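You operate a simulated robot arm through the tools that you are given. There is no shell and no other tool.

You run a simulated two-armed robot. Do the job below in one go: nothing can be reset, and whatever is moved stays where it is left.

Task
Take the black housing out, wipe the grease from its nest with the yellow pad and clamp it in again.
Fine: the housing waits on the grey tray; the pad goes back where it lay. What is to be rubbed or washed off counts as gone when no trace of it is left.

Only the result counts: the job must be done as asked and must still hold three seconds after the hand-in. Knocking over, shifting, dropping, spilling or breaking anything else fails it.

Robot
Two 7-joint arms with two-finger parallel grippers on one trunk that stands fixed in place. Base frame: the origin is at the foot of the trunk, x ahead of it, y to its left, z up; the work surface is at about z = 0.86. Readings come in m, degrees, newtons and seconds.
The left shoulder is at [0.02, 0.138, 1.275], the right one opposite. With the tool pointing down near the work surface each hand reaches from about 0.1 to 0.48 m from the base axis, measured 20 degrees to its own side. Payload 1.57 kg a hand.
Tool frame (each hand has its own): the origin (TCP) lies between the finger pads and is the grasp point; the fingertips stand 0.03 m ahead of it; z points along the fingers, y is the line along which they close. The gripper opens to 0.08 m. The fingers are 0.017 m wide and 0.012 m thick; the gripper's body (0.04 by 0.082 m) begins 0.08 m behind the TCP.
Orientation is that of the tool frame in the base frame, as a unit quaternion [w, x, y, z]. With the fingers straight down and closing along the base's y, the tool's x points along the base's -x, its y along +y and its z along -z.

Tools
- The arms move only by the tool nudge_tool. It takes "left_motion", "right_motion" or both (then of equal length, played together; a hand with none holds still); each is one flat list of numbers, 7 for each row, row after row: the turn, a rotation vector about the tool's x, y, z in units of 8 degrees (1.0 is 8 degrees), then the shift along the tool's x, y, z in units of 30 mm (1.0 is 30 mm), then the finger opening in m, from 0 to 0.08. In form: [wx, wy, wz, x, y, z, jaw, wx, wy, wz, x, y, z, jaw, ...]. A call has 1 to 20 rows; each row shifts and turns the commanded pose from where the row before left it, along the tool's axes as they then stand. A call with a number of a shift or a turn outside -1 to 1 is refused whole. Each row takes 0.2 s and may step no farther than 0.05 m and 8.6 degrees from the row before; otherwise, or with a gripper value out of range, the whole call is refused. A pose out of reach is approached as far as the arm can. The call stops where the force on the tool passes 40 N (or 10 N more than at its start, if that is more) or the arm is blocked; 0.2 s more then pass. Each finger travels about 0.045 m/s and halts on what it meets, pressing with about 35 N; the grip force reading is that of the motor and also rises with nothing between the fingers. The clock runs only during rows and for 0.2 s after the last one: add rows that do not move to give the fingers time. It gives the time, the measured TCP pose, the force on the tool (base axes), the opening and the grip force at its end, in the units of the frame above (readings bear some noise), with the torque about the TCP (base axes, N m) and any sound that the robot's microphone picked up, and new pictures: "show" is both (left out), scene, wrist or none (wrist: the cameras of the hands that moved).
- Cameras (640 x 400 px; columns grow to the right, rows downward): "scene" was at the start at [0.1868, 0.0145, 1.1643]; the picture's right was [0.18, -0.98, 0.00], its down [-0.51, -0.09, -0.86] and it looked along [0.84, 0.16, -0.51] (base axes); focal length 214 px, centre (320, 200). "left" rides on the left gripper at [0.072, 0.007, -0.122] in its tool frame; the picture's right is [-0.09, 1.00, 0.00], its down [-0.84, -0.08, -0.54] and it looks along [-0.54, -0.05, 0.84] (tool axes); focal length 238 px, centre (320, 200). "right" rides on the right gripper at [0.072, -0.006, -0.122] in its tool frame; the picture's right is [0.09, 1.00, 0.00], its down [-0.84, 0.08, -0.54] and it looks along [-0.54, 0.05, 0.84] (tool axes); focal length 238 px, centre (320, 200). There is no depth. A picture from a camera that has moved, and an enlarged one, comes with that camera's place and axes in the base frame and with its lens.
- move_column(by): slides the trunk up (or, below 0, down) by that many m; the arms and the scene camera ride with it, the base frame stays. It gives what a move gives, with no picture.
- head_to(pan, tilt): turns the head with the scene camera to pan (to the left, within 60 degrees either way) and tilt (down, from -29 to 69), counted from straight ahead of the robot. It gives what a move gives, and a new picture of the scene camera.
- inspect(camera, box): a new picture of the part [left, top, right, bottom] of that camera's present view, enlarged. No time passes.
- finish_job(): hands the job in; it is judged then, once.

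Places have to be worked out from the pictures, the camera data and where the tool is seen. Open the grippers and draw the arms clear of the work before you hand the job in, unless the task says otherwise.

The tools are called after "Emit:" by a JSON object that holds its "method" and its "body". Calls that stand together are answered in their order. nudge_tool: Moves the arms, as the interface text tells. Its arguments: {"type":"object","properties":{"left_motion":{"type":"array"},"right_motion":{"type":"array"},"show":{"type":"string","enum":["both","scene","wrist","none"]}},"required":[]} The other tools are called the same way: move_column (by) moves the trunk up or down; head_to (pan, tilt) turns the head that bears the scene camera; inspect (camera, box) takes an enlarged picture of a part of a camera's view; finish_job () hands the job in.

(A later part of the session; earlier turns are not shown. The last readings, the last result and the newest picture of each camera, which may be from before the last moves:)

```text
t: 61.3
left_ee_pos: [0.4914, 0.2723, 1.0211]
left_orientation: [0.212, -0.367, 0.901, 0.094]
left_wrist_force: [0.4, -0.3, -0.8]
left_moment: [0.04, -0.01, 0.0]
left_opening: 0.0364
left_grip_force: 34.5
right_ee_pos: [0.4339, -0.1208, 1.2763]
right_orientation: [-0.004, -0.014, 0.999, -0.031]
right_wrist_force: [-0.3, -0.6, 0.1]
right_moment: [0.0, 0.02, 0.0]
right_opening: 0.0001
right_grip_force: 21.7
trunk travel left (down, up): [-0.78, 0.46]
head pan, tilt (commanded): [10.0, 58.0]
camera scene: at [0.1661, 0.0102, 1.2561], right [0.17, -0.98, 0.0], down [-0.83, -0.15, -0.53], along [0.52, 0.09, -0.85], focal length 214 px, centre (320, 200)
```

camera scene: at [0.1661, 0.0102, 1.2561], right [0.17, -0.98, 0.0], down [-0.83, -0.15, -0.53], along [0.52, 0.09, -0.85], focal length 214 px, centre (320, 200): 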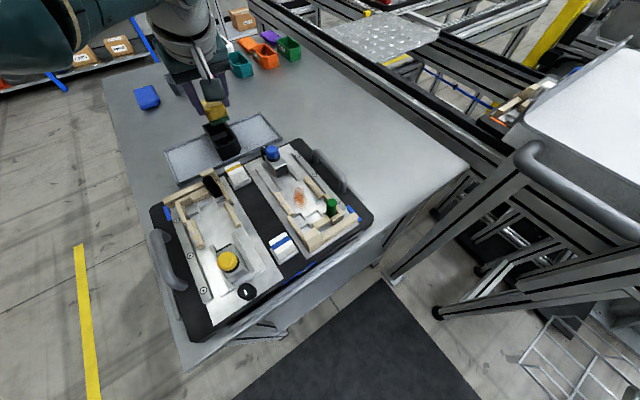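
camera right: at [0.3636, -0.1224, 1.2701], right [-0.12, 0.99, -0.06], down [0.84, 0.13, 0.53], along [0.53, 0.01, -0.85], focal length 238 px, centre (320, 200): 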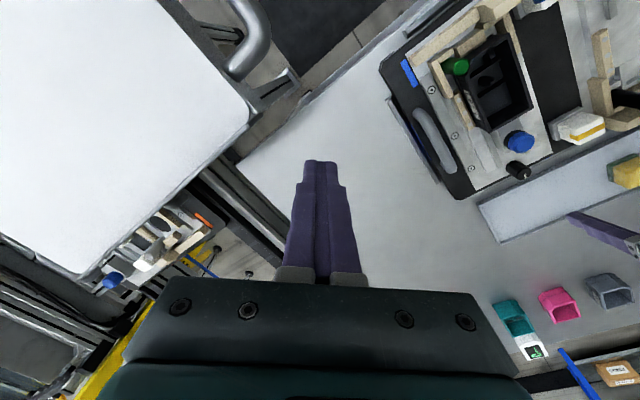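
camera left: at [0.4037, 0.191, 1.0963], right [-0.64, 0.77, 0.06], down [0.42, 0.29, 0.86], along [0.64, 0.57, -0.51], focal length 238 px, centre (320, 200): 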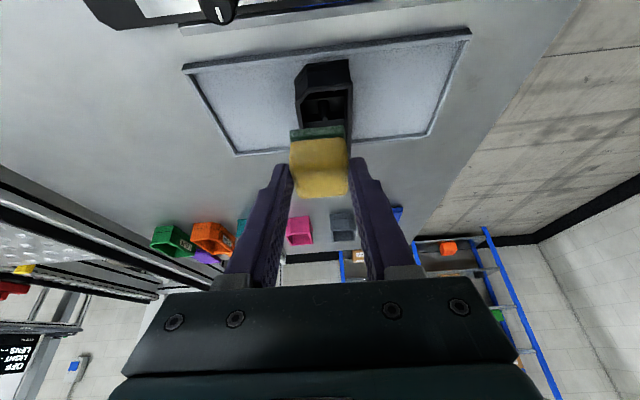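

Now I bring the pad inward over the nest at constant height, watching for any blocking.

Emit:
{"method": "nudge_tool", "body": {"left_motion": [0.06, 0, 0, 0.678, -0.207, -0.339, 0.02, 0, 0, 0, 0.678, -0.207, -0.339, 0.02, 0, 0, 0, 0.678, -0.207, -0.339, 0.02, 0, 0, 0, 0.678, -0.207, -0.339, 0.02, 0, 0, 0, 0.678, -0.207, -0.339, 0.02, 0, 0, 0, 0.678, -0.207, -0.339, 0.02, 0, 0, 0, 0.678, -0.207, -0.339, 0.02, 0, 0, 0, 0.678, -0.207, -0.339, 0.02, 0, 0, 0, 0.678, -0.207, -0.339, 0.02, 0, 0, 0, 0, 0, 0, 0.02], "show": "both"}}

```text
t: 63.7
left_ee_pos: [0.3925, 0.1361, 1.017]
left_orientation: [0.233, -0.374, 0.888, 0.133]
left_wrist_force: [0.3, 0.2, -0.9]
left_moment: [0.02, -0.02, -0.03]
left_opening: 0.0368
left_grip_force: 35.0
right_ee_pos: [0.4346, -0.1211, 1.2778]
right_orientation: [-0.003, -0.014, 0.999, -0.031]
right_wrist_force: [-0.2, -0.5, -0.3]
right_moment: [0.0, -0.01, -0.01]
right_opening: 0.0
right_grip_force: 21.1
trunk travel left (down, up): [-0.78, 0.46]
head pan, tilt (commanded): [10.0, 58.0]
stopped in row 10 (left hand): the arm was blocked; the commanded pose is now the measured one
camera scene: at [0.1661, 0.0102, 1.2561], right [0.17, -0.98, 0.0], down [-0.84, -0.15, -0.53], along [0.52, 0.09, -0.85], focal length 214 px, centre (320, 200)
camera left: at [0.3063, 0.0471, 1.0839], right [-0.67, 0.74, 0.11], down [0.4, 0.23, 0.89], along [0.63, 0.64, -0.44], focal length 238 px, centre (320, 200)
```

scene: 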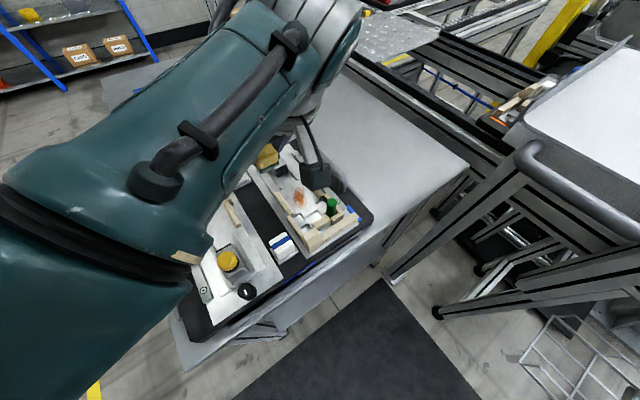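
left: 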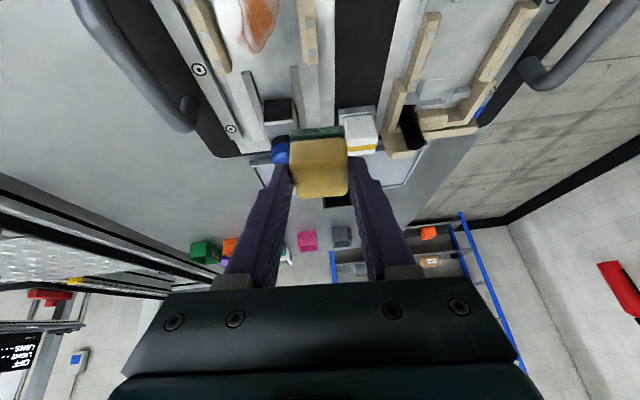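

The block is the wrist's yaw limit here (hand turned left while the forearm points right). For wiping, the pad's yaw does not matter, so I turn the hand 88° clockwise about the vertical, keeping the pad level.

Emit:
{"method": "nudge_tool", "body": {"left_motion": [0.4467, 0, 0.893, 0, 0, 0, 0.02, 0.4467, 0, 0.893, 0, 0, 0, 0.02, 0.4467, 0, 0.893, 0, 0, 0, 0.02, 0.4467, 0, 0.893, 0, 0, 0, 0.02, 0.4467, 0, 0.893, 0, 0, 0, 0.02, 0.4467, 0, 0.893, 0, 0, 0, 0.02, 0.4467, 0, 0.893, 0, 0, 0, 0.02, 0.4467, 0, 0.893, 0, 0, 0, 0.02, 0.4467, 0, 0.893, 0, 0, 0, 0.02, 0.4467, 0, 0.893, 0, 0, 0, 0.02, 0.4467, 0, 0.893, 0, 0, 0, 0.02, 0, 0, 0, 0, 0, 0, 0.02], "show": "both"}}

```text
t: 66.3
left_ee_pos: [0.3916, 0.1303, 1.0171]
left_orientation: [0.204, 0.355, 0.912, -0.041]
left_wrist_force: [-0.6, -0.2, -1.3]
left_moment: [-0.03, 0.0, -0.02]
left_opening: 0.0363
left_grip_force: 35.2
right_ee_pos: [0.4338, -0.121, 1.2772]
right_orientation: [-0.004, -0.014, 0.999, -0.031]
right_wrist_force: [0.1, 0.1, -0.4]
right_moment: [0.0, 0.0, 0.01]
right_opening: 0.0001
right_grip_force: 21.5
trunk travel left (down, up): [-0.78, 0.46]
head pan, tilt (commanded): [10.0, 58.0]
camera scene: at [0.1661, 0.0102, 1.2561], right [0.17, -0.98, 0.0], down [-0.84, -0.15, -0.53], along [0.52, 0.09, -0.85], focal length 214 px, centre (320, 200)
camera left: at [0.3075, 0.2068, 1.0996], right [0.72, 0.68, 0.11], down [0.32, -0.47, 0.82], along [0.61, -0.56, -0.56], focal length 238 px, centre (320, 200)
```

scene: 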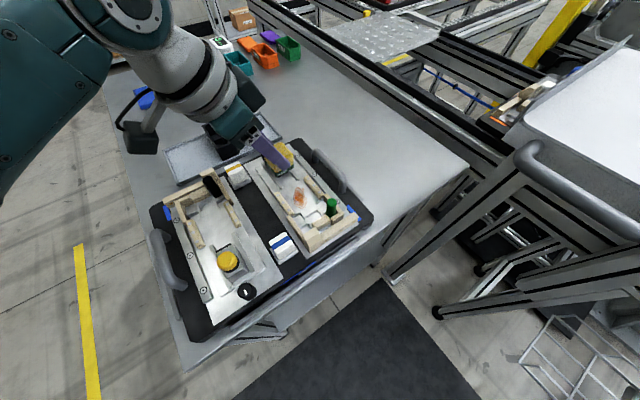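
left: 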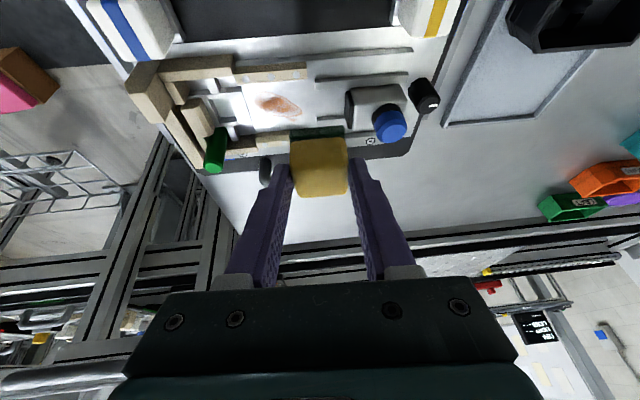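

The arm is relaxed now. I level the pad exactly (4° roll error) and square its yaw to the fixture, then look at the grease from here.

Emit:
{"method": "nudge_tool", "body": {"left_motion": [0.632, -0.363, 0.144, 0, 0, 0, 0.02, 0, 0, 0, 0, 0, 0, 0.02], "show": "wrist"}}

Emit:
{"method": "inspect", "body": {"camera": "left", "box": [180, 40, 440, 220]}}

Emit:
{"method": "inspect", "body": {"camera": "scene", "box": [230, 130, 370, 260]}}

```text
t: 66.9
left_ee_pos: [0.3927, 0.1319, 1.0183]
left_orientation: [0.212, 0.371, 0.9, -0.088]
left_wrist_force: [0.0, -0.3, 0.3]
left_moment: [-0.01, 0.01, -0.02]
left_opening: 0.0364
left_grip_force: 35.1
right_ee_pos: [0.4341, -0.1204, 1.277]
right_orientation: [-0.004, -0.013, 0.999, -0.031]
right_wrist_force: [-0.5, -0.1, -0.9]
right_moment: [-0.02, 0.01, 0.02]
right_opening: 0.0
right_grip_force: 20.9
trunk travel left (down, up): [-0.78, 0.46]
head pan, tilt (commanded): [10.0, 58.0]
camera left: at [0.3133, 0.2186, 1.0935], right [0.76, 0.65, 0.04], down [0.31, -0.41, 0.86], along [0.57, -0.64, -0.51], focal length 238 px, centre (320, 200)
```

left: 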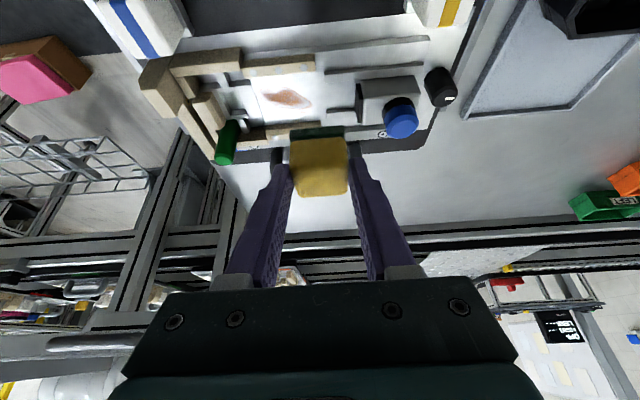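

```text
2.22 times, centred on (310, 130) of left
camera zoom: at [0.3133, 0.2186, 1.0935], right [0.76, 0.65, 0.04], down [0.31, -0.41, 0.86], along [0.57, -0.64, -0.51], focal length 530 px, centre (342, 356)
```

zoom: 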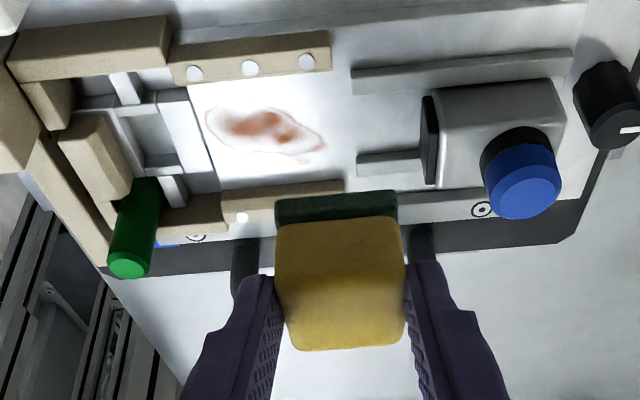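

```text
3.08 times, centred on (300, 195) of scene
camera zoom: at [0.1661, 0.0102, 1.2561], right [0.17, -0.98, 0.0], down [-0.84, -0.15, -0.53], along [0.52, 0.09, -0.85], focal length 660 px, centre (382, 215)
```

zoom: 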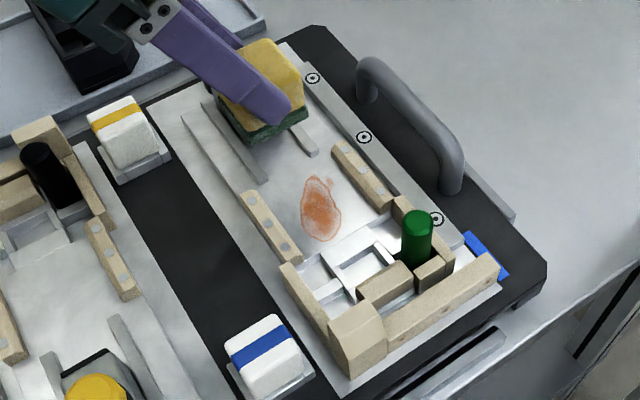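

Clear view: the grease covers about s1 0.316–0.366, s2 0.20–0.234 on the floor, right up to the ledge at s1≈0.311. I bring the pad to just above the floor over the spot's centre.

Emit:
{"method": "nudge_tool", "body": {"left_motion": [0, 0, 0, 0.108, -0.25, 0.552, 0.02, 0, 0, 0, 0.108, -0.25, 0.552, 0.02, 0, 0, 0, 0.108, -0.25, 0.552, 0.02, 0, 0, 0, 0.108, -0.25, 0.552, 0.02, 0, 0, 0, 0, 0, 0, 0.02], "show": "wrist"}}

Emit:
{"method": "inspect", "body": {"camera": "left", "box": [180, 40, 440, 220]}}

Emit:
{"method": "inspect", "body": {"camera": "scene", "box": [230, 130, 370, 260]}}

```text
t: 68.1
left_ee_pos: [0.3833, 0.0958, 0.953]
left_orientation: [0.211, 0.371, 0.9, -0.088]
left_wrist_force: [-0.5, -0.2, 0.4]
left_moment: [0.01, 0.02, -0.01]
left_opening: 0.0365
left_grip_force: 35.1
right_ee_pos: [0.4337, -0.1208, 1.2783]
right_orientation: [-0.004, -0.013, 0.999, -0.032]
right_wrist_force: [-0.8, 0.7, 0.6]
right_moment: [0.01, 0.02, 0.02]
right_opening: 0.0
right_grip_force: 21.5
trunk travel left (down, up): [-0.78, 0.46]
head pan, tilt (commanded): [10.0, 58.0]
camera left: at [0.305, 0.184, 1.0283], right [0.76, 0.65, 0.04], down [0.31, -0.41, 0.86], along [0.57, -0.64, -0.51], focal length 238 px, centre (320, 200)
```

left: 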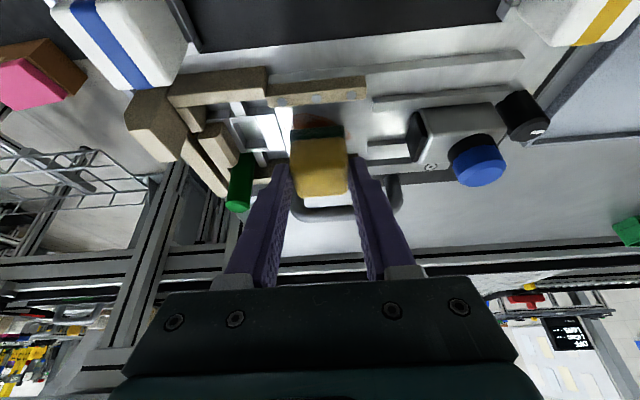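

```text
2.22 times, centred on (310, 130) of left
camera zoom: at [0.305, 0.184, 1.0283], right [0.76, 0.65, 0.04], down [0.31, -0.41, 0.86], along [0.57, -0.64, -0.51], focal length 530 px, centre (342, 356)
```

zoom: 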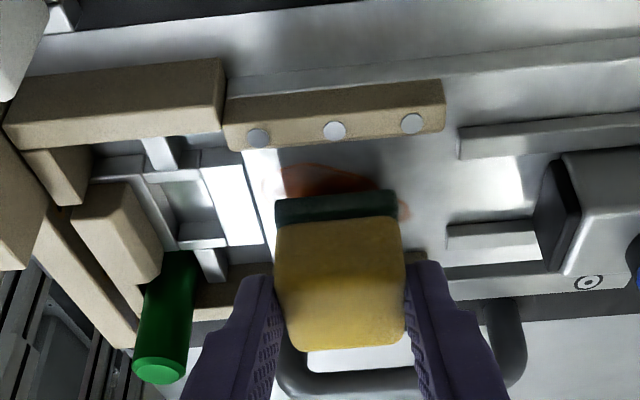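

```text
3.08 times, centred on (300, 195) of scene
camera zoom: at [0.1661, 0.0101, 1.2561], right [0.17, -0.98, 0.0], down [-0.84, -0.15, -0.53], along [0.52, 0.09, -0.85], focal length 660 px, centre (382, 215)
```

zoom: 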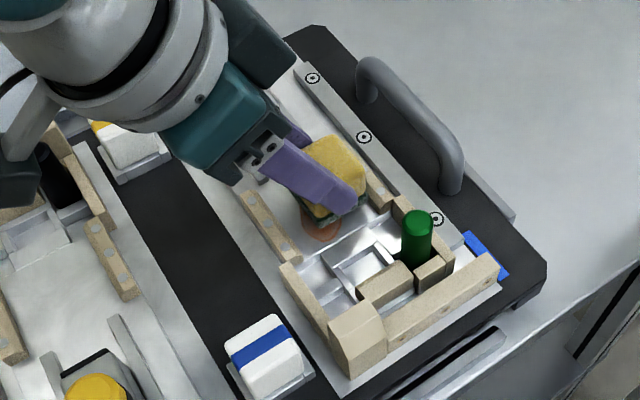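

I shift 5 mm off the outer strip and lower to just above the floor, then will creep until contact.

Emit:
{"method": "nudge_tool", "body": {"left_motion": [0, 0, 0, 0.165, 0.033, 0.14, 0.02, 0, 0, 0, 0.165, 0.033, 0.14, 0.02, 0, 0, 0, 0, 0, 0, 0.02], "show": "none"}}

```text
t: 68.9
left_ee_pos: [0.3838, 0.1006, 0.9429]
left_orientation: [0.214, 0.371, 0.899, -0.089]
left_wrist_force: [-14.3, -1.3, 36.7]
left_moment: [-0.24, 0.34, -0.12]
left_opening: 0.0365
left_grip_force: 35.0
right_ee_pos: [0.4336, -0.1203, 1.2775]
right_orientation: [-0.005, -0.014, 0.999, -0.032]
right_wrist_force: [-1.2, -1.2, 0.2]
right_moment: [-0.02, 0.0, -0.01]
right_opening: 0.0
right_grip_force: 21.0
trunk travel left (down, up): [-0.78, 0.46]
head pan, tilt (commanded): [10.0, 58.0]
```

Firm contact with the floor at TCP z≈0.943 (37 N). I ease off 1.5 mm for a moderate pressure and read the force.

Emit:
{"method": "nudge_tool", "body": {"left_motion": [0, 0, 0, -0.022, 0, -0.045, 0.02, 0, 0, 0, 0, 0, 0, 0.02], "show": "wrist"}}

Emit:
{"method": "inspect", "body": {"camera": "left", "box": [180, 40, 440, 220]}}

Emit:
{"method": "inspect", "body": {"camera": "scene", "box": [260, 160, 340, 230]}}

```text
t: 69.5
left_ee_pos: [0.383, 0.1009, 0.9434]
left_orientation: [0.213, 0.371, 0.9, -0.088]
left_wrist_force: [-3.8, -4.8, 25.2]
left_moment: [-0.48, -0.1, -0.08]
left_opening: 0.0364
left_grip_force: 35.2
right_ee_pos: [0.4339, -0.1209, 1.2789]
right_orientation: [-0.003, -0.014, 0.999, -0.032]
right_wrist_force: [-0.3, -0.6, 0.6]
right_moment: [0.01, -0.03, 0.02]
right_opening: 0.0
right_grip_force: 21.1
trunk travel left (down, up): [-0.78, 0.46]
head pan, tilt (commanded): [10.0, 58.0]
camera left: at [0.3045, 0.188, 1.0186], right [0.76, 0.65, 0.04], down [0.3, -0.41, 0.86], along [0.57, -0.64, -0.51], focal length 238 px, centre (320, 200)
```

left: 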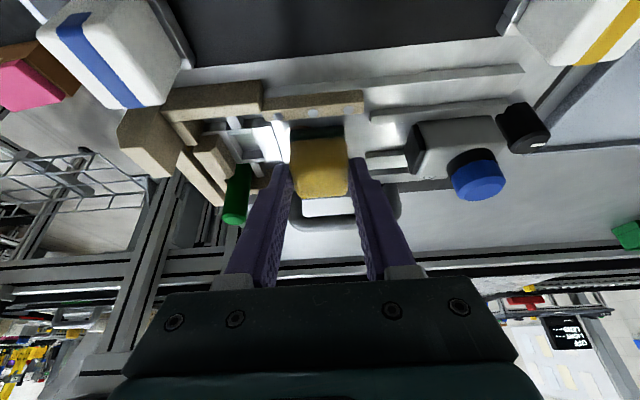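

```text
2.22 times, centred on (310, 130) of left
camera zoom: at [0.3045, 0.188, 1.0186], right [0.76, 0.65, 0.04], down [0.3, -0.41, 0.86], along [0.57, -0.64, -0.51], focal length 530 px, centre (342, 356)
```

zoom: 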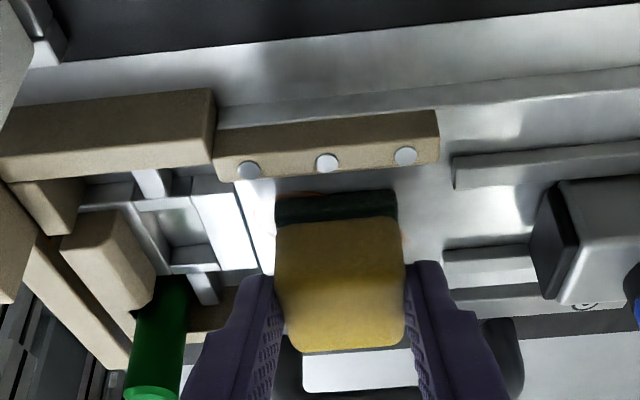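

```text
5.71 times, centred on (300, 195) of scene
camera zoom: at [0.1668, 0.0098, 1.2562], right [0.17, -0.98, 0.0], down [-0.83, -0.15, -0.53], along [0.52, 0.09, -0.85], focal length 1226 px, centre (434, 229)
```

zoom: 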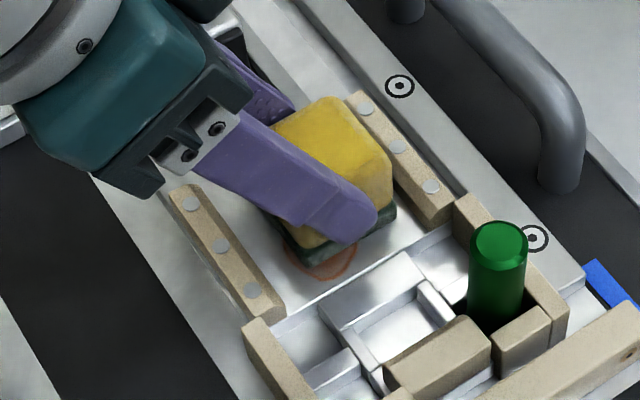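

The pad lies flat on the floor between the strips. I wipe along the fixture's long axis, ±11 mm about the spot, with light downward pressure.

Emit:
{"method": "nudge_tool", "body": {"left_motion": [0, 0, 0, -0.0075, -0.18, -0.015, 0.02, 0, 0, 0, 0, -0.18, 0, 0.02, 0, 0, 0, 0, 0.2, 0, 0.02, 0, 0, 0, 0, 0.2, 0, 0.02, 0, 0, 0, 0, 0.2, 0, 0.02, 0, 0, 0, 0, 0.2, 0, 0.02, 0, 0, 0, 0, -0.2, 0, 0.02, 0, 0, 0, 0, -0.2, 0, 0.02, 0, 0, 0, 0, -0.2, 0, 0.02, 0, 0, 0, 0, -0.2, 0, 0.02], "show": "wrist"}}

Emit:
{"method": "inspect", "body": {"camera": "scene", "box": [260, 160, 340, 230]}}

```text
t: 70.5
left_ee_pos: [0.3786, 0.0979, 0.9434]
left_orientation: [0.212, 0.371, 0.899, -0.092]
left_wrist_force: [-4.1, 1.2, 10.5]
left_moment: [0.09, -0.03, -0.01]
left_opening: 0.0364
left_grip_force: 34.8
right_ee_pos: [0.4336, -0.1213, 1.2767]
right_orientation: [-0.004, -0.013, 0.999, -0.032]
right_wrist_force: [-0.2, -0.1, 0.8]
right_moment: [0.03, 0.01, 0.07]
right_opening: 0.0
right_grip_force: 21.4
trunk travel left (down, up): [-0.78, 0.46]
head pan, tilt (commanded): [10.0, 58.0]
stopped in row 4 (left hand): the force on the tool passed its limit at 42 N (the readings are from after the stop); the commanded pose is now the measured one
camera left: at [0.3009, 0.1858, 1.0188], right [0.76, 0.65, 0.03], down [0.31, -0.41, 0.86], along [0.57, -0.65, -0.51], focal length 238 px, centre (320, 200)
```

left: 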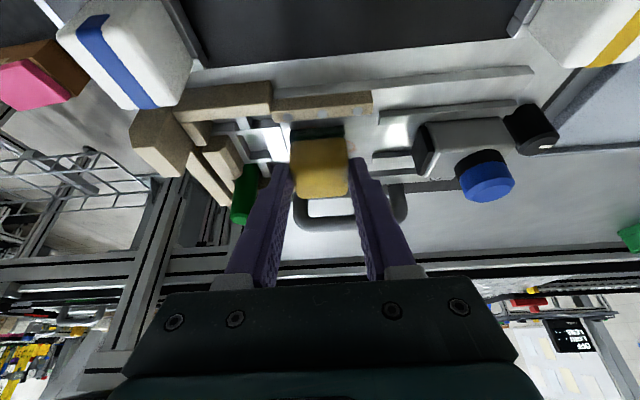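

```text
5.71 times, centred on (300, 195) of scene
camera zoom: at [0.1661, 0.0105, 1.2558], right [0.17, -0.98, 0.0], down [-0.84, -0.15, -0.53], along [0.52, 0.09, -0.85], focal length 1226 px, centre (434, 229)
```

zoom: 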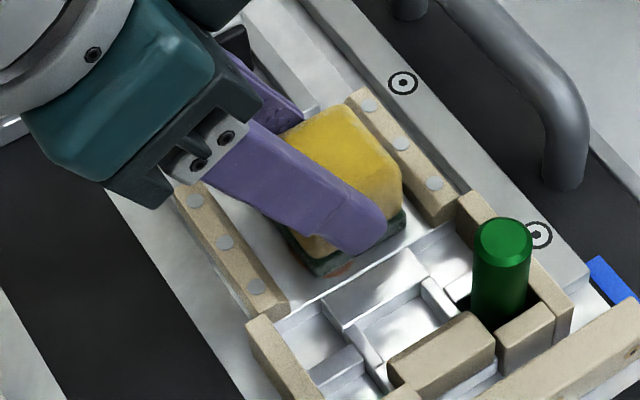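

Friction tripped the force limit; the pressure is now a light 10 N. I continue with slower strokes.

Emit:
{"method": "nudge_tool", "body": {"left_motion": [0, 0, 0, 0, 0.1, 0, 0.02, 0, 0, 0, 0, 0.1, 0, 0.02, 0, 0, 0, 0, 0.1, 0, 0.02, 0, 0, 0, 0, 0.1, 0, 0.02, 0, 0, 0, 0, 0.1, 0, 0.02, 0, 0, 0, 0, 0.1, 0, 0.02], "show": "none"}}

Emit:
{"method": "inspect", "body": {"camera": "scene", "box": [260, 160, 340, 230]}}

```text
t: 71.8
left_ee_pos: [0.3918, 0.1084, 0.9425]
left_orientation: [0.211, 0.371, 0.899, -0.092]
left_wrist_force: [-7.4, -4.9, 20.4]
left_moment: [-0.26, -0.03, -0.1]
left_opening: 0.0365
left_grip_force: 35.4
right_ee_pos: [0.4339, -0.1216, 1.2785]
right_orientation: [-0.002, -0.014, 0.999, -0.032]
right_wrist_force: [-0.1, -0.2, -0.3]
right_moment: [0.03, -0.02, 0.03]
right_opening: 0.0002
right_grip_force: 21.1
trunk travel left (down, up): [-0.78, 0.46]
head pan, tilt (commanded): [10.0, 58.0]
```

```text
5.71 times, centred on (300, 195) of scene
camera zoom: at [0.1663, 0.0098, 1.2563], right [0.17, -0.98, 0.0], down [-0.83, -0.15, -0.53], along [0.52, 0.09, -0.85], focal length 1226 px, centre (434, 229)
```

zoom: 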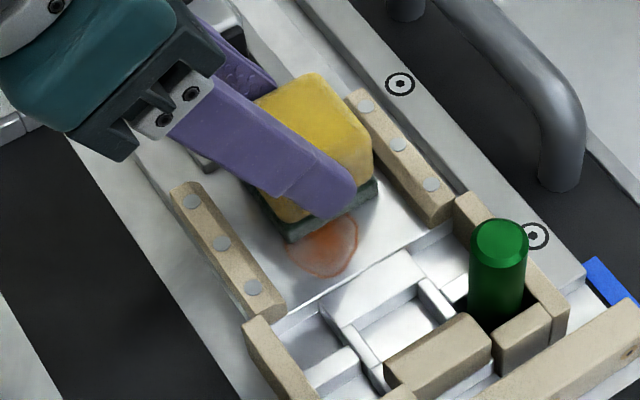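

The uncovered part of the spot already looks paler, so the pad works. I repeat strokes across the whole length.

Emit:
{"method": "nudge_tool", "body": {"left_motion": [0, 0, 0, -0.005, -0.12, -0.01, 0.02, 0, 0, 0, 0, -0.12, 0, 0.02, 0, 0, 0, 0, -0.12, 0, 0.02, 0, 0, 0, 0, -0.12, 0, 0.02, 0, 0, 0, 0, -0.12, 0, 0.02, 0, 0, 0, 0, -0.12, 0, 0.02, 0, 0, 0, 0, 0.12, 0, 0.02, 0, 0, 0, 0, 0.12, 0, 0.02, 0, 0, 0, 0, 0.12, 0, 0.02, 0, 0, 0, 0, 0.12, 0, 0.02, 0, 0, 0, 0, 0.12, 0, 0.02, 0, 0, 0, 0, 0.12, 0, 0.02], "show": "none"}}

Emit:
{"method": "inspect", "body": {"camera": "scene", "box": [260, 160, 340, 230]}}

```text
t: 74.5
left_ee_pos: [0.391, 0.1092, 0.9429]
left_orientation: [0.21, 0.371, 0.9, -0.092]
left_wrist_force: [-2.5, -2.1, 8.4]
left_moment: [-0.08, -0.09, -0.05]
left_opening: 0.0367
left_grip_force: 35.6
right_ee_pos: [0.4348, -0.1215, 1.2777]
right_orientation: [-0.002, -0.014, 0.999, -0.033]
right_wrist_force: [0.2, 0.1, -0.2]
right_moment: [0.01, 0.01, 0.02]
right_opening: 0.0
right_grip_force: 21.7
trunk travel left (down, up): [-0.78, 0.46]
head pan, tilt (commanded): [10.0, 58.0]
```

```text
5.71 times, centred on (300, 195) of scene
camera zoom: at [0.1662, 0.01, 1.2561], right [0.17, -0.98, 0.0], down [-0.83, -0.15, -0.53], along [0.52, 0.09, -0.85], focal length 1226 px, centre (434, 229)
```

zoom: 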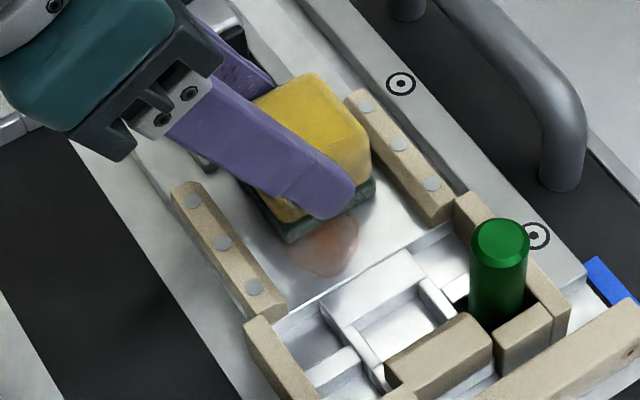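

It is fading with each pass. I keep wiping with more strokes.

Emit:
{"method": "nudge_tool", "body": {"left_motion": [0, 0, 0, 0.003, -0.14, 0.006, 0.02, 0, 0, 0, 0, -0.14, 0, 0.02, 0, 0, 0, 0, -0.14, 0, 0.02, 0, 0, 0, 0, -0.14, 0, 0.02, 0, 0, 0, 0, -0.14, 0, 0.02, 0, 0, 0, 0, -0.12, 0, 0.02, 0, 0, 0, 0, 0.14, 0, 0.02, 0, 0, 0, 0, 0.14, 0, 0.02, 0, 0, 0, 0, 0.14, 0, 0.02, 0, 0, 0, 0, 0.14, 0, 0.02, 0, 0, 0, 0, 0.14, 0, 0.02, 0, 0, 0, 0, 0.14, 0, 0.02, 0, 0, 0, 0, -0.14, 0, 0.02, 0, 0, 0, 0, -0.14, 0, 0.02, 0, 0, 0, 0, -0.14, 0, 0.02, 0, 0, 0, 0, -0.14, 0, 0.02, 0, 0, 0, 0, -0.14, 0, 0.02, 0, 0, 0, 0, -0.14, 0, 0.02], "show": "none"}}

Emit:
{"method": "inspect", "body": {"camera": "scene", "box": [260, 160, 340, 230]}}

Emit:
{"method": "inspect", "body": {"camera": "left", "box": [220, 40, 420, 200]}}

```text
t: 78.2
left_ee_pos: [0.3744, 0.0926, 0.9429]
left_orientation: [0.21, 0.372, 0.899, -0.092]
left_wrist_force: [1.8, 1.2, 3.9]
left_moment: [0.08, -0.15, 0.04]
left_opening: 0.0369
left_grip_force: 34.8
right_ee_pos: [0.4352, -0.1211, 1.2782]
right_orientation: [-0.002, -0.014, 0.999, -0.031]
right_wrist_force: [-0.2, 0.2, 0.0]
right_moment: [-0.02, 0.01, -0.01]
right_opening: 0.0
right_grip_force: 21.0
trunk travel left (down, up): [-0.78, 0.46]
head pan, tilt (commanded): [10.0, 58.0]
```

```text
5.71 times, centred on (300, 195) of scene
camera zoom: at [0.1665, 0.0104, 1.2562], right [0.17, -0.98, 0.0], down [-0.83, -0.15, -0.53], along [0.52, 0.09, -0.85], focal length 1226 px, centre (434, 229)
```

zoom: 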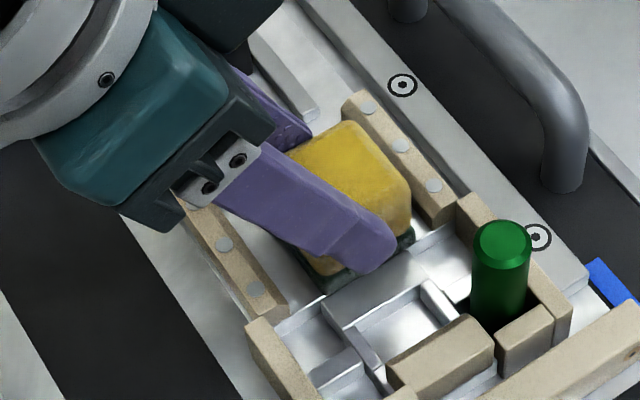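

```text
2.50 times, centred on (320, 120) of left
camera zoom: at [0.2959, 0.1813, 1.0188], right [0.76, 0.65, 0.03], down [0.31, -0.41, 0.86], along [0.57, -0.64, -0.51], focal length 596 px, centre (320, 400)
```

zoom: 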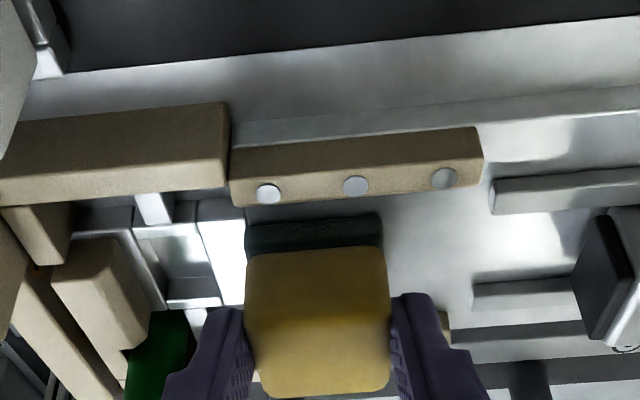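

I stroke back and forth again, ending at the far end so the ledge side is visible.

Emit:
{"method": "nudge_tool", "body": {"left_motion": [0, 0, 0, 0.003, 0.14, 0.006, 0.02, 0, 0, 0, 0, 0.14, 0, 0.02, 0, 0, 0, 0, 0.14, 0, 0.02, 0, 0, 0, 0, 0.14, 0, 0.02, 0, 0, 0, 0, 0.14, 0, 0.02, 0, 0, 0, 0, 0.14, 0, 0.02, 0, 0, 0, 0, -0.14, 0, 0.02, 0, 0, 0, 0, -0.14, 0, 0.02, 0, 0, 0, 0, -0.14, 0, 0.02, 0, 0, 0, 0, -0.14, 0, 0.02, 0, 0, 0, 0, -0.14, 0, 0.02, 0, 0, 0, 0, -0.12, 0, 0.02, 0, 0, 0, 0, 0.18, 0, 0.02, 0, 0, 0, 0, 0.18, 0, 0.02, 0, 0, 0, 0, 0.18, 0, 0.02, 0, 0, 0, 0, 0.18, 0, 0.02, 0, 0, 0, 0, 0.18, 0, 0.02, 0, 0, 0, 0, 0.18, 0, 0.02], "show": "none"}}

Emit:
{"method": "inspect", "body": {"camera": "scene", "box": [260, 160, 340, 230]}}

Emit:
{"method": "inspect", "body": {"camera": "left", "box": [180, 40, 420, 200]}}

```text
t: 82.0
left_ee_pos: [0.3969, 0.1158, 0.9424]
left_orientation: [0.211, 0.371, 0.9, -0.093]
left_wrist_force: [-5.1, -4.1, 15.4]
left_moment: [-0.17, 0.01, -0.05]
left_opening: 0.0367
left_grip_force: 34.5
right_ee_pos: [0.4335, -0.121, 1.2768]
right_orientation: [-0.003, -0.013, 0.999, -0.033]
right_wrist_force: [0.0, -0.1, 0.1]
right_moment: [0.02, -0.03, 0.02]
right_opening: 0.0001
right_grip_force: 21.4
trunk travel left (down, up): [-0.78, 0.46]
head pan, tilt (commanded): [10.0, 58.0]
```

```text
5.71 times, centred on (300, 195) of scene
camera zoom: at [0.1663, 0.0099, 1.2562], right [0.17, -0.98, 0.0], down [-0.83, -0.15, -0.53], along [0.52, 0.09, -0.85], focal length 1226 px, centre (434, 229)
```

zoom: 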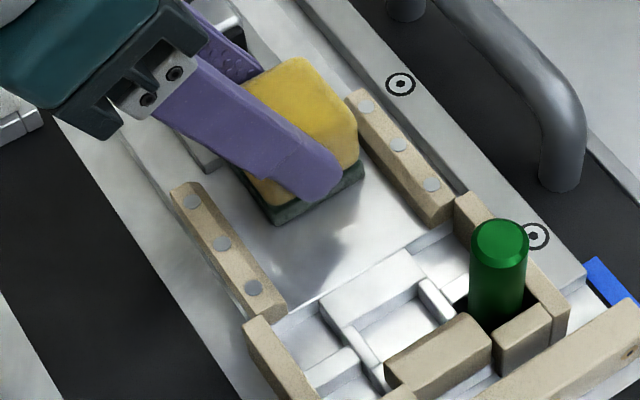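

```text
2.50 times, centred on (300, 120) of left
camera zoom: at [0.3195, 0.2037, 1.0181], right [0.76, 0.65, 0.03], down [0.31, -0.41, 0.86], along [0.57, -0.65, -0.51], focal length 596 px, centre (370, 400)
```

zoom: 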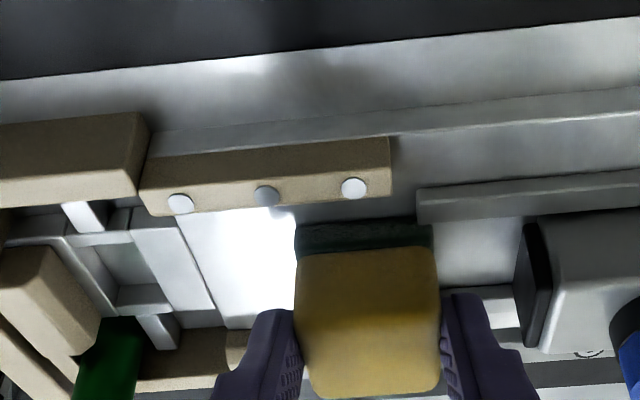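

The ledge side looks clean. I lift the pad straight up and examine the whole floor for leftovers, especially by the outer strip.

Emit:
{"method": "nudge_tool", "body": {"left_motion": [0, 0, 0, -0.26, 0, -0.522, 0.02, 0, 0, 0, -0.26, 0, -0.522, 0.02, 0, 0, 0, -0.26, 0, -0.522, 0.02, 0, 0, 0, -0.26, 0.8, -0.522, 0.02, 0, 0, 0, 0.4, 0.8, -0.2, 0.02], "show": "both"}}

Emit:
{"method": "inspect", "body": {"camera": "scene", "box": [260, 160, 340, 230]}}

Emit:
{"method": "inspect", "body": {"camera": "left", "box": [120, 40, 320, 180]}}

Emit:
{"method": "inspect", "body": {"camera": "right", "box": [380, 60, 520, 180]}}

```text
t: 83.2
left_ee_pos: [0.4223, 0.1599, 1.0114]
left_orientation: [0.209, 0.372, 0.9, -0.092]
left_wrist_force: [0.0, 0.1, -0.4]
left_moment: [0.03, 0.02, 0.01]
left_opening: 0.0364
left_grip_force: 34.9
right_ee_pos: [0.4343, -0.122, 1.2762]
right_orientation: [-0.003, -0.015, 0.999, -0.032]
right_wrist_force: [0.4, -0.4, 0.9]
right_moment: [0.0, -0.01, 0.01]
right_opening: 0.0
right_grip_force: 20.8
trunk travel left (down, up): [-0.78, 0.46]
head pan, tilt (commanded): [10.0, 58.0]
camera scene: at [0.1661, 0.0101, 1.2561], right [0.17, -0.98, 0.0], down [-0.84, -0.15, -0.53], along [0.52, 0.09, -0.85], focal length 214 px, centre (320, 200)
camera left: at [0.344, 0.2483, 1.0878], right [0.76, 0.65, 0.03], down [0.31, -0.41, 0.86], along [0.57, -0.65, -0.51], focal length 238 px, centre (320, 200)
```

scene: 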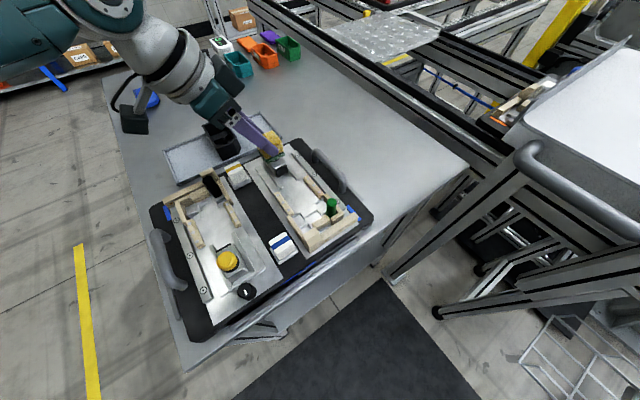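
left: 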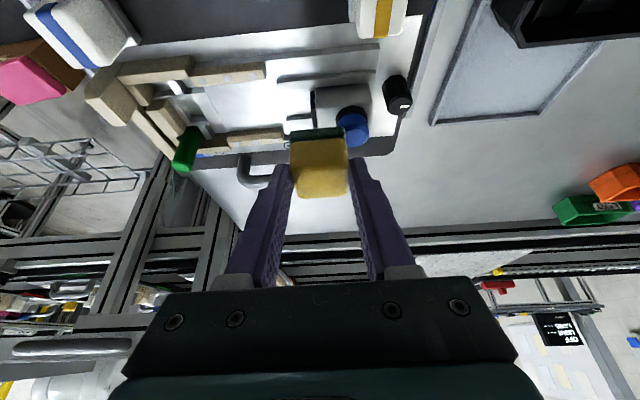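

```text
5.71 times, centred on (300, 195) of scene
camera zoom: at [0.1661, 0.0101, 1.2561], right [0.17, -0.98, 0.0], down [-0.84, -0.15, -0.53], along [0.52, 0.09, -0.85], focal length 1226 px, centre (434, 229)
```

zoom: 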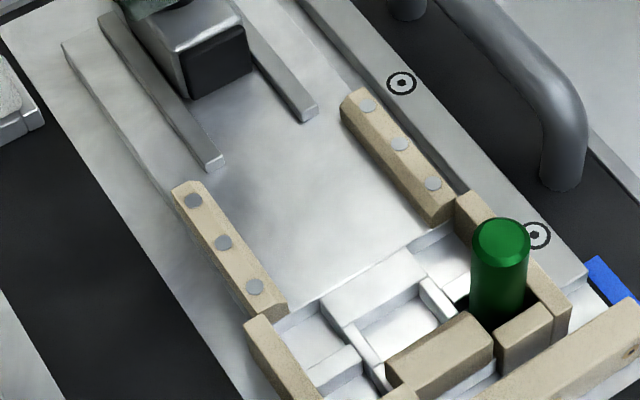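

```text
2.86 times, centred on (220, 110) of left
camera zoom: at [0.344, 0.2483, 1.0878], right [0.76, 0.65, 0.03], down [0.31, -0.41, 0.86], along [0.57, -0.65, -0.51], focal length 681 px, centre (606, 457)
```

zoom: 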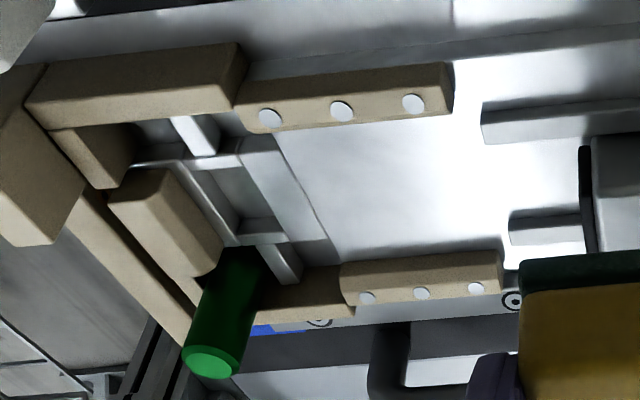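

```text
3.33 times, centred on (450, 120) of right
camera zoom: at [0.3635, -0.1222, 1.4002], right [-0.12, 0.99, -0.06], down [0.84, 0.13, 0.53], along [0.53, 0.01, -0.85], focal length 794 px, centre (-113, 467)
```

zoom: 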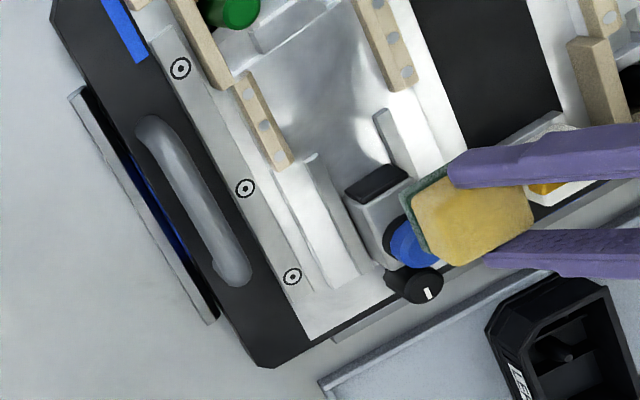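

The floor looks clean. I zoom in harder to be sure no faint trace is left near the ledge and the strips.

Emit:
{"method": "inspect", "body": {"camera": "scene", "box": [280, 172, 325, 212]}}

Emit:
{"method": "inspect", "body": {"camera": "left", "box": [195, 60, 295, 130]}}

Emit:
{"method": "inspect", "body": {"camera": "right", "box": [420, 50, 490, 120]}}

```text
10.00 times, centred on (302, 192) of scene
camera zoom: at [0.1661, 0.0101, 1.2561], right [0.17, -0.98, 0.0], down [-0.84, -0.15, -0.53], along [0.52, 0.09, -0.85], focal length 2145 px, centre (495, 280)
```

zoom: 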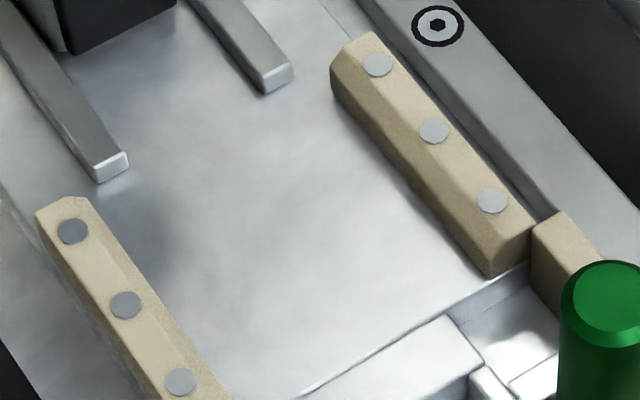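

```text
5.71 times, centred on (245, 95) of left
camera zoom: at [0.344, 0.2483, 1.0878], right [0.76, 0.65, 0.03], down [0.31, -0.41, 0.86], along [0.57, -0.65, -0.51], focal length 1362 px, centre (749, 800)
```

zoom: 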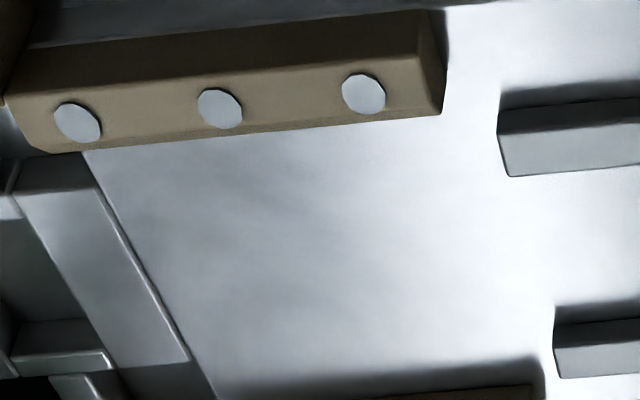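

```text
5.71 times, centred on (455, 85) of right
camera zoom: at [0.3635, -0.1222, 1.4002], right [-0.12, 0.99, -0.06], down [0.84, 0.13, 0.53], along [0.53, 0.01, -0.85], focal length 1362 px, centre (-451, 857)
```

zoom: 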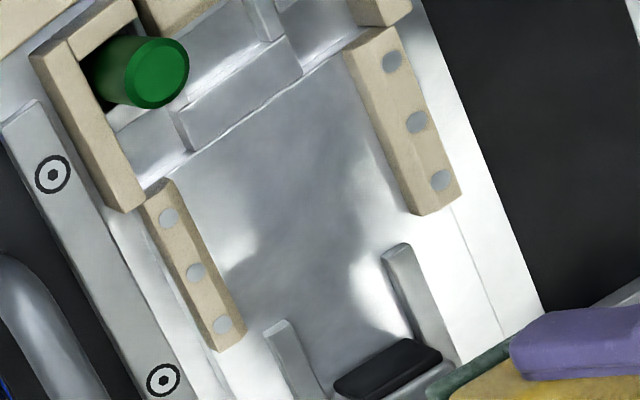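

No trace is visible from any of the three cameras. As insurance I go down once more for a few extra passes, slightly shifted sideways both ways.

Emit:
{"method": "nudge_tool", "body": {"left_motion": [0, 0, 0, -0.4, -0.8, 0.2, 0.02, 0, 0, 0, 0.26, -0.8, 0.522, 0.02, 0, 0, 0, 0.26, 0, 0.522, 0.02, 0, 0, 0, 0.26, 0, 0.522, 0.02, 0, 0, 0, 0.24, 0, 0.48, 0.02, 0, 0, 0, 0, 0, 0, 0.02], "show": "none"}}

```text
t: 84.7
left_ee_pos: [0.3961, 0.1163, 0.9436]
left_orientation: [0.21, 0.372, 0.9, -0.092]
left_wrist_force: [0.0, -1.0, -0.6]
left_moment: [0.02, 0.0, -0.02]
left_opening: 0.0367
left_grip_force: 35.1
right_ee_pos: [0.4344, -0.1221, 1.2774]
right_orientation: [-0.004, -0.015, 0.999, -0.032]
right_wrist_force: [-0.4, -0.7, 0.5]
right_moment: [0.0, -0.01, -0.01]
right_opening: 0.0
right_grip_force: 21.0
trunk travel left (down, up): [-0.78, 0.46]
head pan, tilt (commanded): [10.0, 58.0]
```

Just above the floor; I press lightly and make three more passes.

Emit:
{"method": "nudge_tool", "body": {"left_motion": [0, 0, 0, 0.02, 0, 0.04, 0.02, 0, 0, 0, 0, -0.17, 0, 0.02, 0, 0, 0, 0, -0.17, 0, 0.02, 0, 0, 0, 0, -0.17, 0, 0.02, 0, 0, 0, 0, -0.17, 0, 0.02, 0, 0, 0, 0, -0.17, 0, 0.02, 0, 0, 0, 0, -0.17, 0, 0.02, 0, 0, 0, -0.045, 0.17, 0.022, 0.02, 0, 0, 0, 0, 0.17, 0, 0.02, 0, 0, 0, 0, 0.17, 0, 0.02, 0, 0, 0, 0, 0.17, 0, 0.02, 0, 0, 0, 0, 0.17, 0, 0.02, 0, 0, 0, 0, 0.17, 0, 0.02, 0, 0, 0, 0.09, -0.17, -0.045, 0.02, 0, 0, 0, 0.045, -0.17, -0.022, 0.02, 0, 0, 0, 0, -0.17, 0, 0.02, 0, 0, 0, 0, -0.17, 0, 0.02, 0, 0, 0, 0, -0.17, 0, 0.02, 0, 0, 0, 0, -0.17, 0, 0.02], "show": "none"}}

```text
t: 88.7
left_ee_pos: [0.3719, 0.0966, 0.9435]
left_orientation: [0.21, 0.371, 0.9, -0.092]
left_wrist_force: [1.7, 0.1, 2.6]
left_moment: [0.05, -0.1, 0.01]
left_opening: 0.0367
left_grip_force: 35.1
right_ee_pos: [0.434, -0.1207, 1.2784]
right_orientation: [-0.004, -0.014, 0.999, -0.031]
right_wrist_force: [0.5, -0.7, -0.2]
right_moment: [-0.03, -0.02, -0.01]
right_opening: 0.0001
right_grip_force: 21.1
trunk travel left (down, up): [-0.78, 0.46]
head pan, tilt (commanded): [10.0, 58.0]
```

Done wiping. I lift the pad and carry it back out toward the tray (height 1.02) in this hand orientation.

Emit:
{"method": "nudge_tool", "body": {"left_motion": [0, 0, 0, -0.26, 0, -0.522, 0.02, 0, 0, 0, -0.26, 0, -0.522, 0.02, 0, 0, 0, -0.26, 0, -0.522, 0.02, 0, 0, 0, -0.33, 0, -0.66, 0.02, 0, 0, 0, 0.149, 0.875, -0.075, 0.02, 0, 0, 0, 0.149, 0.875, -0.075, 0.02, 0, 0, 0, 0.149, 0.875, -0.075, 0.02, 0, 0, 0, 0.149, 0.875, -0.075, 0.02, 0, 0, 0, 0.149, 0.875, -0.075, 0.02, 0, 0, 0, 0.149, 0.875, -0.075, 0.02, 0, 0, 0, 0.149, 0.875, -0.075, 0.02, 0, 0, 0, 0.149, 0.875, -0.075, 0.02], "show": "both"}}

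Emit:
{"method": "inspect", "body": {"camera": "scene", "box": [260, 160, 340, 230]}}

```text
t: 91.2
left_ee_pos: [0.4781, 0.2636, 1.0172]
left_orientation: [0.211, 0.372, 0.899, -0.091]
left_wrist_force: [0.9, -0.5, -0.5]
left_moment: [0.0, 0.02, 0.0]
left_opening: 0.0365
left_grip_force: 35.4
left hand out of reach, approached as far as the arm can: row 12
right_ee_pos: [0.4334, -0.1204, 1.2778]
right_orientation: [-0.004, -0.014, 0.999, -0.031]
right_wrist_force: [0.0, -0.1, 0.5]
right_moment: [0.0, -0.04, 0.02]
right_opening: 0.0001
right_grip_force: 21.9
trunk travel left (down, up): [-0.78, 0.46]
head pan, tilt (commanded): [10.0, 58.0]
camera scene: at [0.1661, 0.0101, 1.2561], right [0.17, -0.98, 0.0], down [-0.84, -0.15, -0.53], along [0.52, 0.09, -0.85], focal length 214 px, centre (320, 200)
camera left: at [0.4007, 0.3524, 1.0925], right [0.76, 0.65, 0.03], down [0.31, -0.41, 0.86], along [0.57, -0.65, -0.51], focal length 238 px, centre (320, 200)
```

scene: 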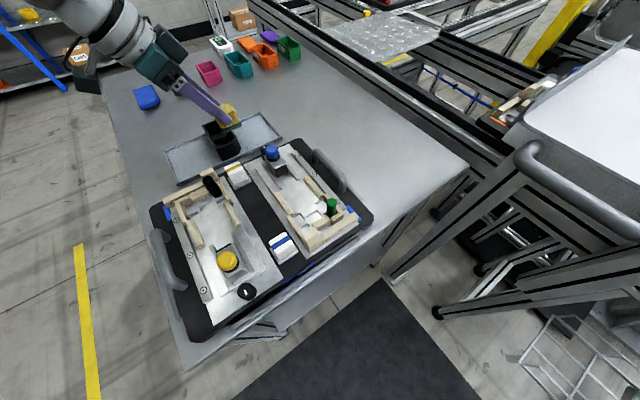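
left: 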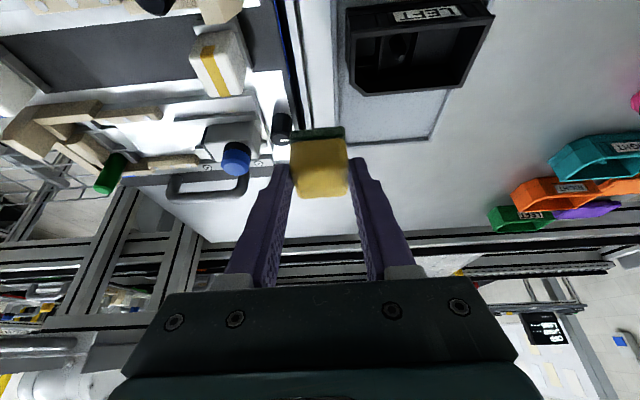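

```text
5.71 times, centred on (300, 195) of scene
camera zoom: at [0.1661, 0.0101, 1.2561], right [0.17, -0.98, 0.0], down [-0.84, -0.15, -0.53], along [0.52, 0.09, -0.85], focal length 1226 px, centre (434, 229)
```

zoom: 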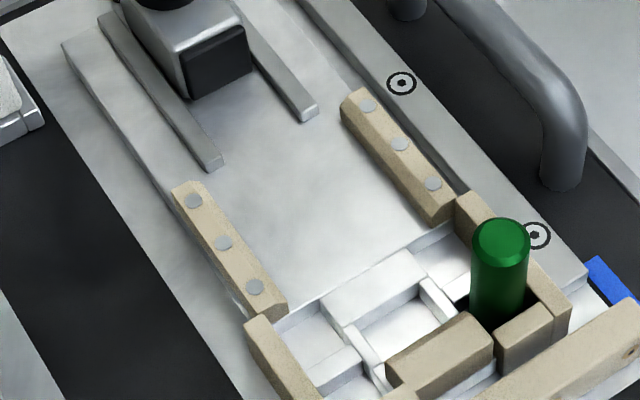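

The nest is spotless. Now I turn the hand back by 90° about the vertical at this place, near the tray.

Emit:
{"method": "nudge_tool", "body": {"left_motion": [-0.4188, 0, -0.8372, 0, 0, 0, 0.02, -0.4188, 0, -0.8372, 0, 0, 0, 0.02, -0.4188, 0, -0.8372, 0, 0, 0, 0.02, -0.4188, 0, -0.8372, 0, 0, 0, 0.02, -0.4188, 0, -0.8372, 0, 0, 0, 0.02, -0.4188, 0, -0.8372, 0, 0, 0, 0.02, -0.4188, 0, -0.8372, 0, 0, 0, 0.02, -0.4188, 0, -0.8372, 0, 0, 0, 0.02, -0.4188, 0, -0.8372, 0, 0, 0, 0.02, -0.4188, 0, -0.8372, 0, 0, 0, 0.02, -0.4188, 0, -0.8372, 0, 0, 0, 0.02, -0.4188, 0, -0.8372, 0, 0, 0, 0.02, 0, 0, 0, 0, 0, 0, 0.02], "show": "both"}}

```text
t: 94.0
left_ee_pos: [0.477, 0.2648, 1.0159]
left_orientation: [0.207, -0.373, 0.9, 0.086]
left_wrist_force: [-0.1, -0.1, -0.1]
left_moment: [0.01, -0.02, 0.02]
left_opening: 0.0366
left_grip_force: 34.5
right_ee_pos: [0.4326, -0.1209, 1.2782]
right_orientation: [-0.004, -0.014, 0.999, -0.031]
right_wrist_force: [-0.7, 0.7, -1.4]
right_moment: [0.04, 0.01, 0.01]
right_opening: 0.0
right_grip_force: 21.4
trunk travel left (down, up): [-0.78, 0.46]
head pan, tilt (commanded): [10.0, 58.0]
camera scene: at [0.1661, 0.0101, 1.2561], right [0.17, -0.98, 0.0], down [-0.84, -0.15, -0.53], along [0.52, 0.09, -0.85], focal length 214 px, centre (320, 200)
camera left: at [0.3903, 0.1845, 1.0927], right [-0.65, 0.76, 0.04], down [0.42, 0.31, 0.85], along [0.64, 0.57, -0.52], focal length 238 px, centre (320, 200)
```

scene: 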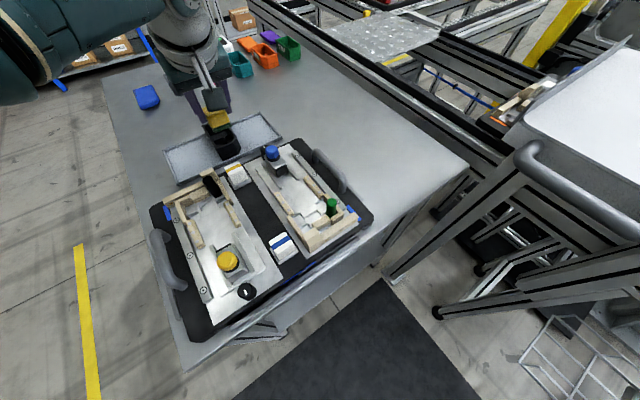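
left: 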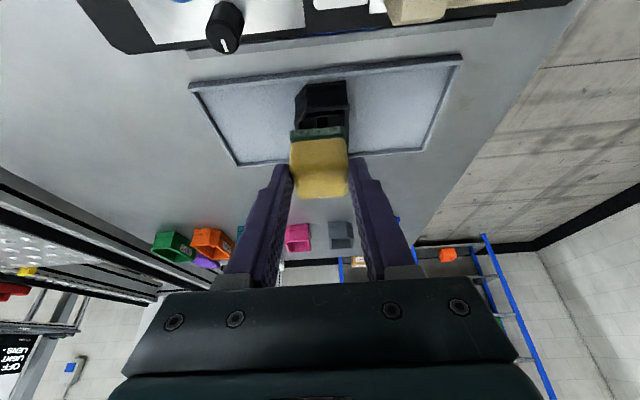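

Orientation restored. I shift over to the sponge's side of the tray, rising 80 mm, in preparation for lowering the trunk for reach.

Emit:
{"method": "nudge_tool", "body": {"left_motion": [0, 0, 0, -0.297, 0.3, -0.597, 0.02, 0, 0, 0, -0.297, 0.6, -0.597, 0.02, 0, 0, 0, -0.297, 0.65, -0.597, 0.02, 0, 0, 0, -0.297, 0.65, -0.597, 0.02, 0, 0, 0, 0, 0.65, 0, 0.02, 0, 0, 0, 0, 0, 0, 0.02], "show": "none"}}

Emit:
{"method": "move_column", "body": {"by": -0.09}}

```text
t: 95.5
left_ee_pos: [0.4176, 0.3257, 1.097]
left_orientation: [0.208, -0.372, 0.901, 0.086]
left_wrist_force: [0.0, -0.2, -0.1]
left_moment: [-0.01, 0.01, -0.01]
left_opening: 0.0366
left_grip_force: 34.5
right_ee_pos: [0.4334, -0.121, 1.2775]
right_orientation: [-0.003, -0.014, 0.999, -0.032]
right_wrist_force: [-0.4, -0.1, -0.3]
right_moment: [0.03, 0.01, 0.01]
right_opening: 0.0
right_grip_force: 21.7
trunk travel left (down, up): [-0.78, 0.46]
head pan, tilt (commanded): [10.0, 58.0]
```

```text
t: 96.7
left_ee_pos: [0.4187, 0.3253, 1.0071]
left_orientation: [0.208, -0.372, 0.9, 0.087]
left_wrist_force: [0.2, 0.1, -0.3]
left_moment: [0.0, -0.02, 0.04]
left_opening: 0.0365
left_grip_force: 34.8
right_ee_pos: [0.4332, -0.121, 1.1864]
right_orientation: [-0.003, -0.014, 0.999, -0.032]
right_wrist_force: [0.4, 0.4, -0.3]
right_moment: [-0.05, -0.01, 0.01]
right_opening: 0.0001
right_grip_force: 20.9
trunk travel left (down, up): [-0.69, 0.55]
head pan, tilt (commanded): [10.0, 58.0]
```

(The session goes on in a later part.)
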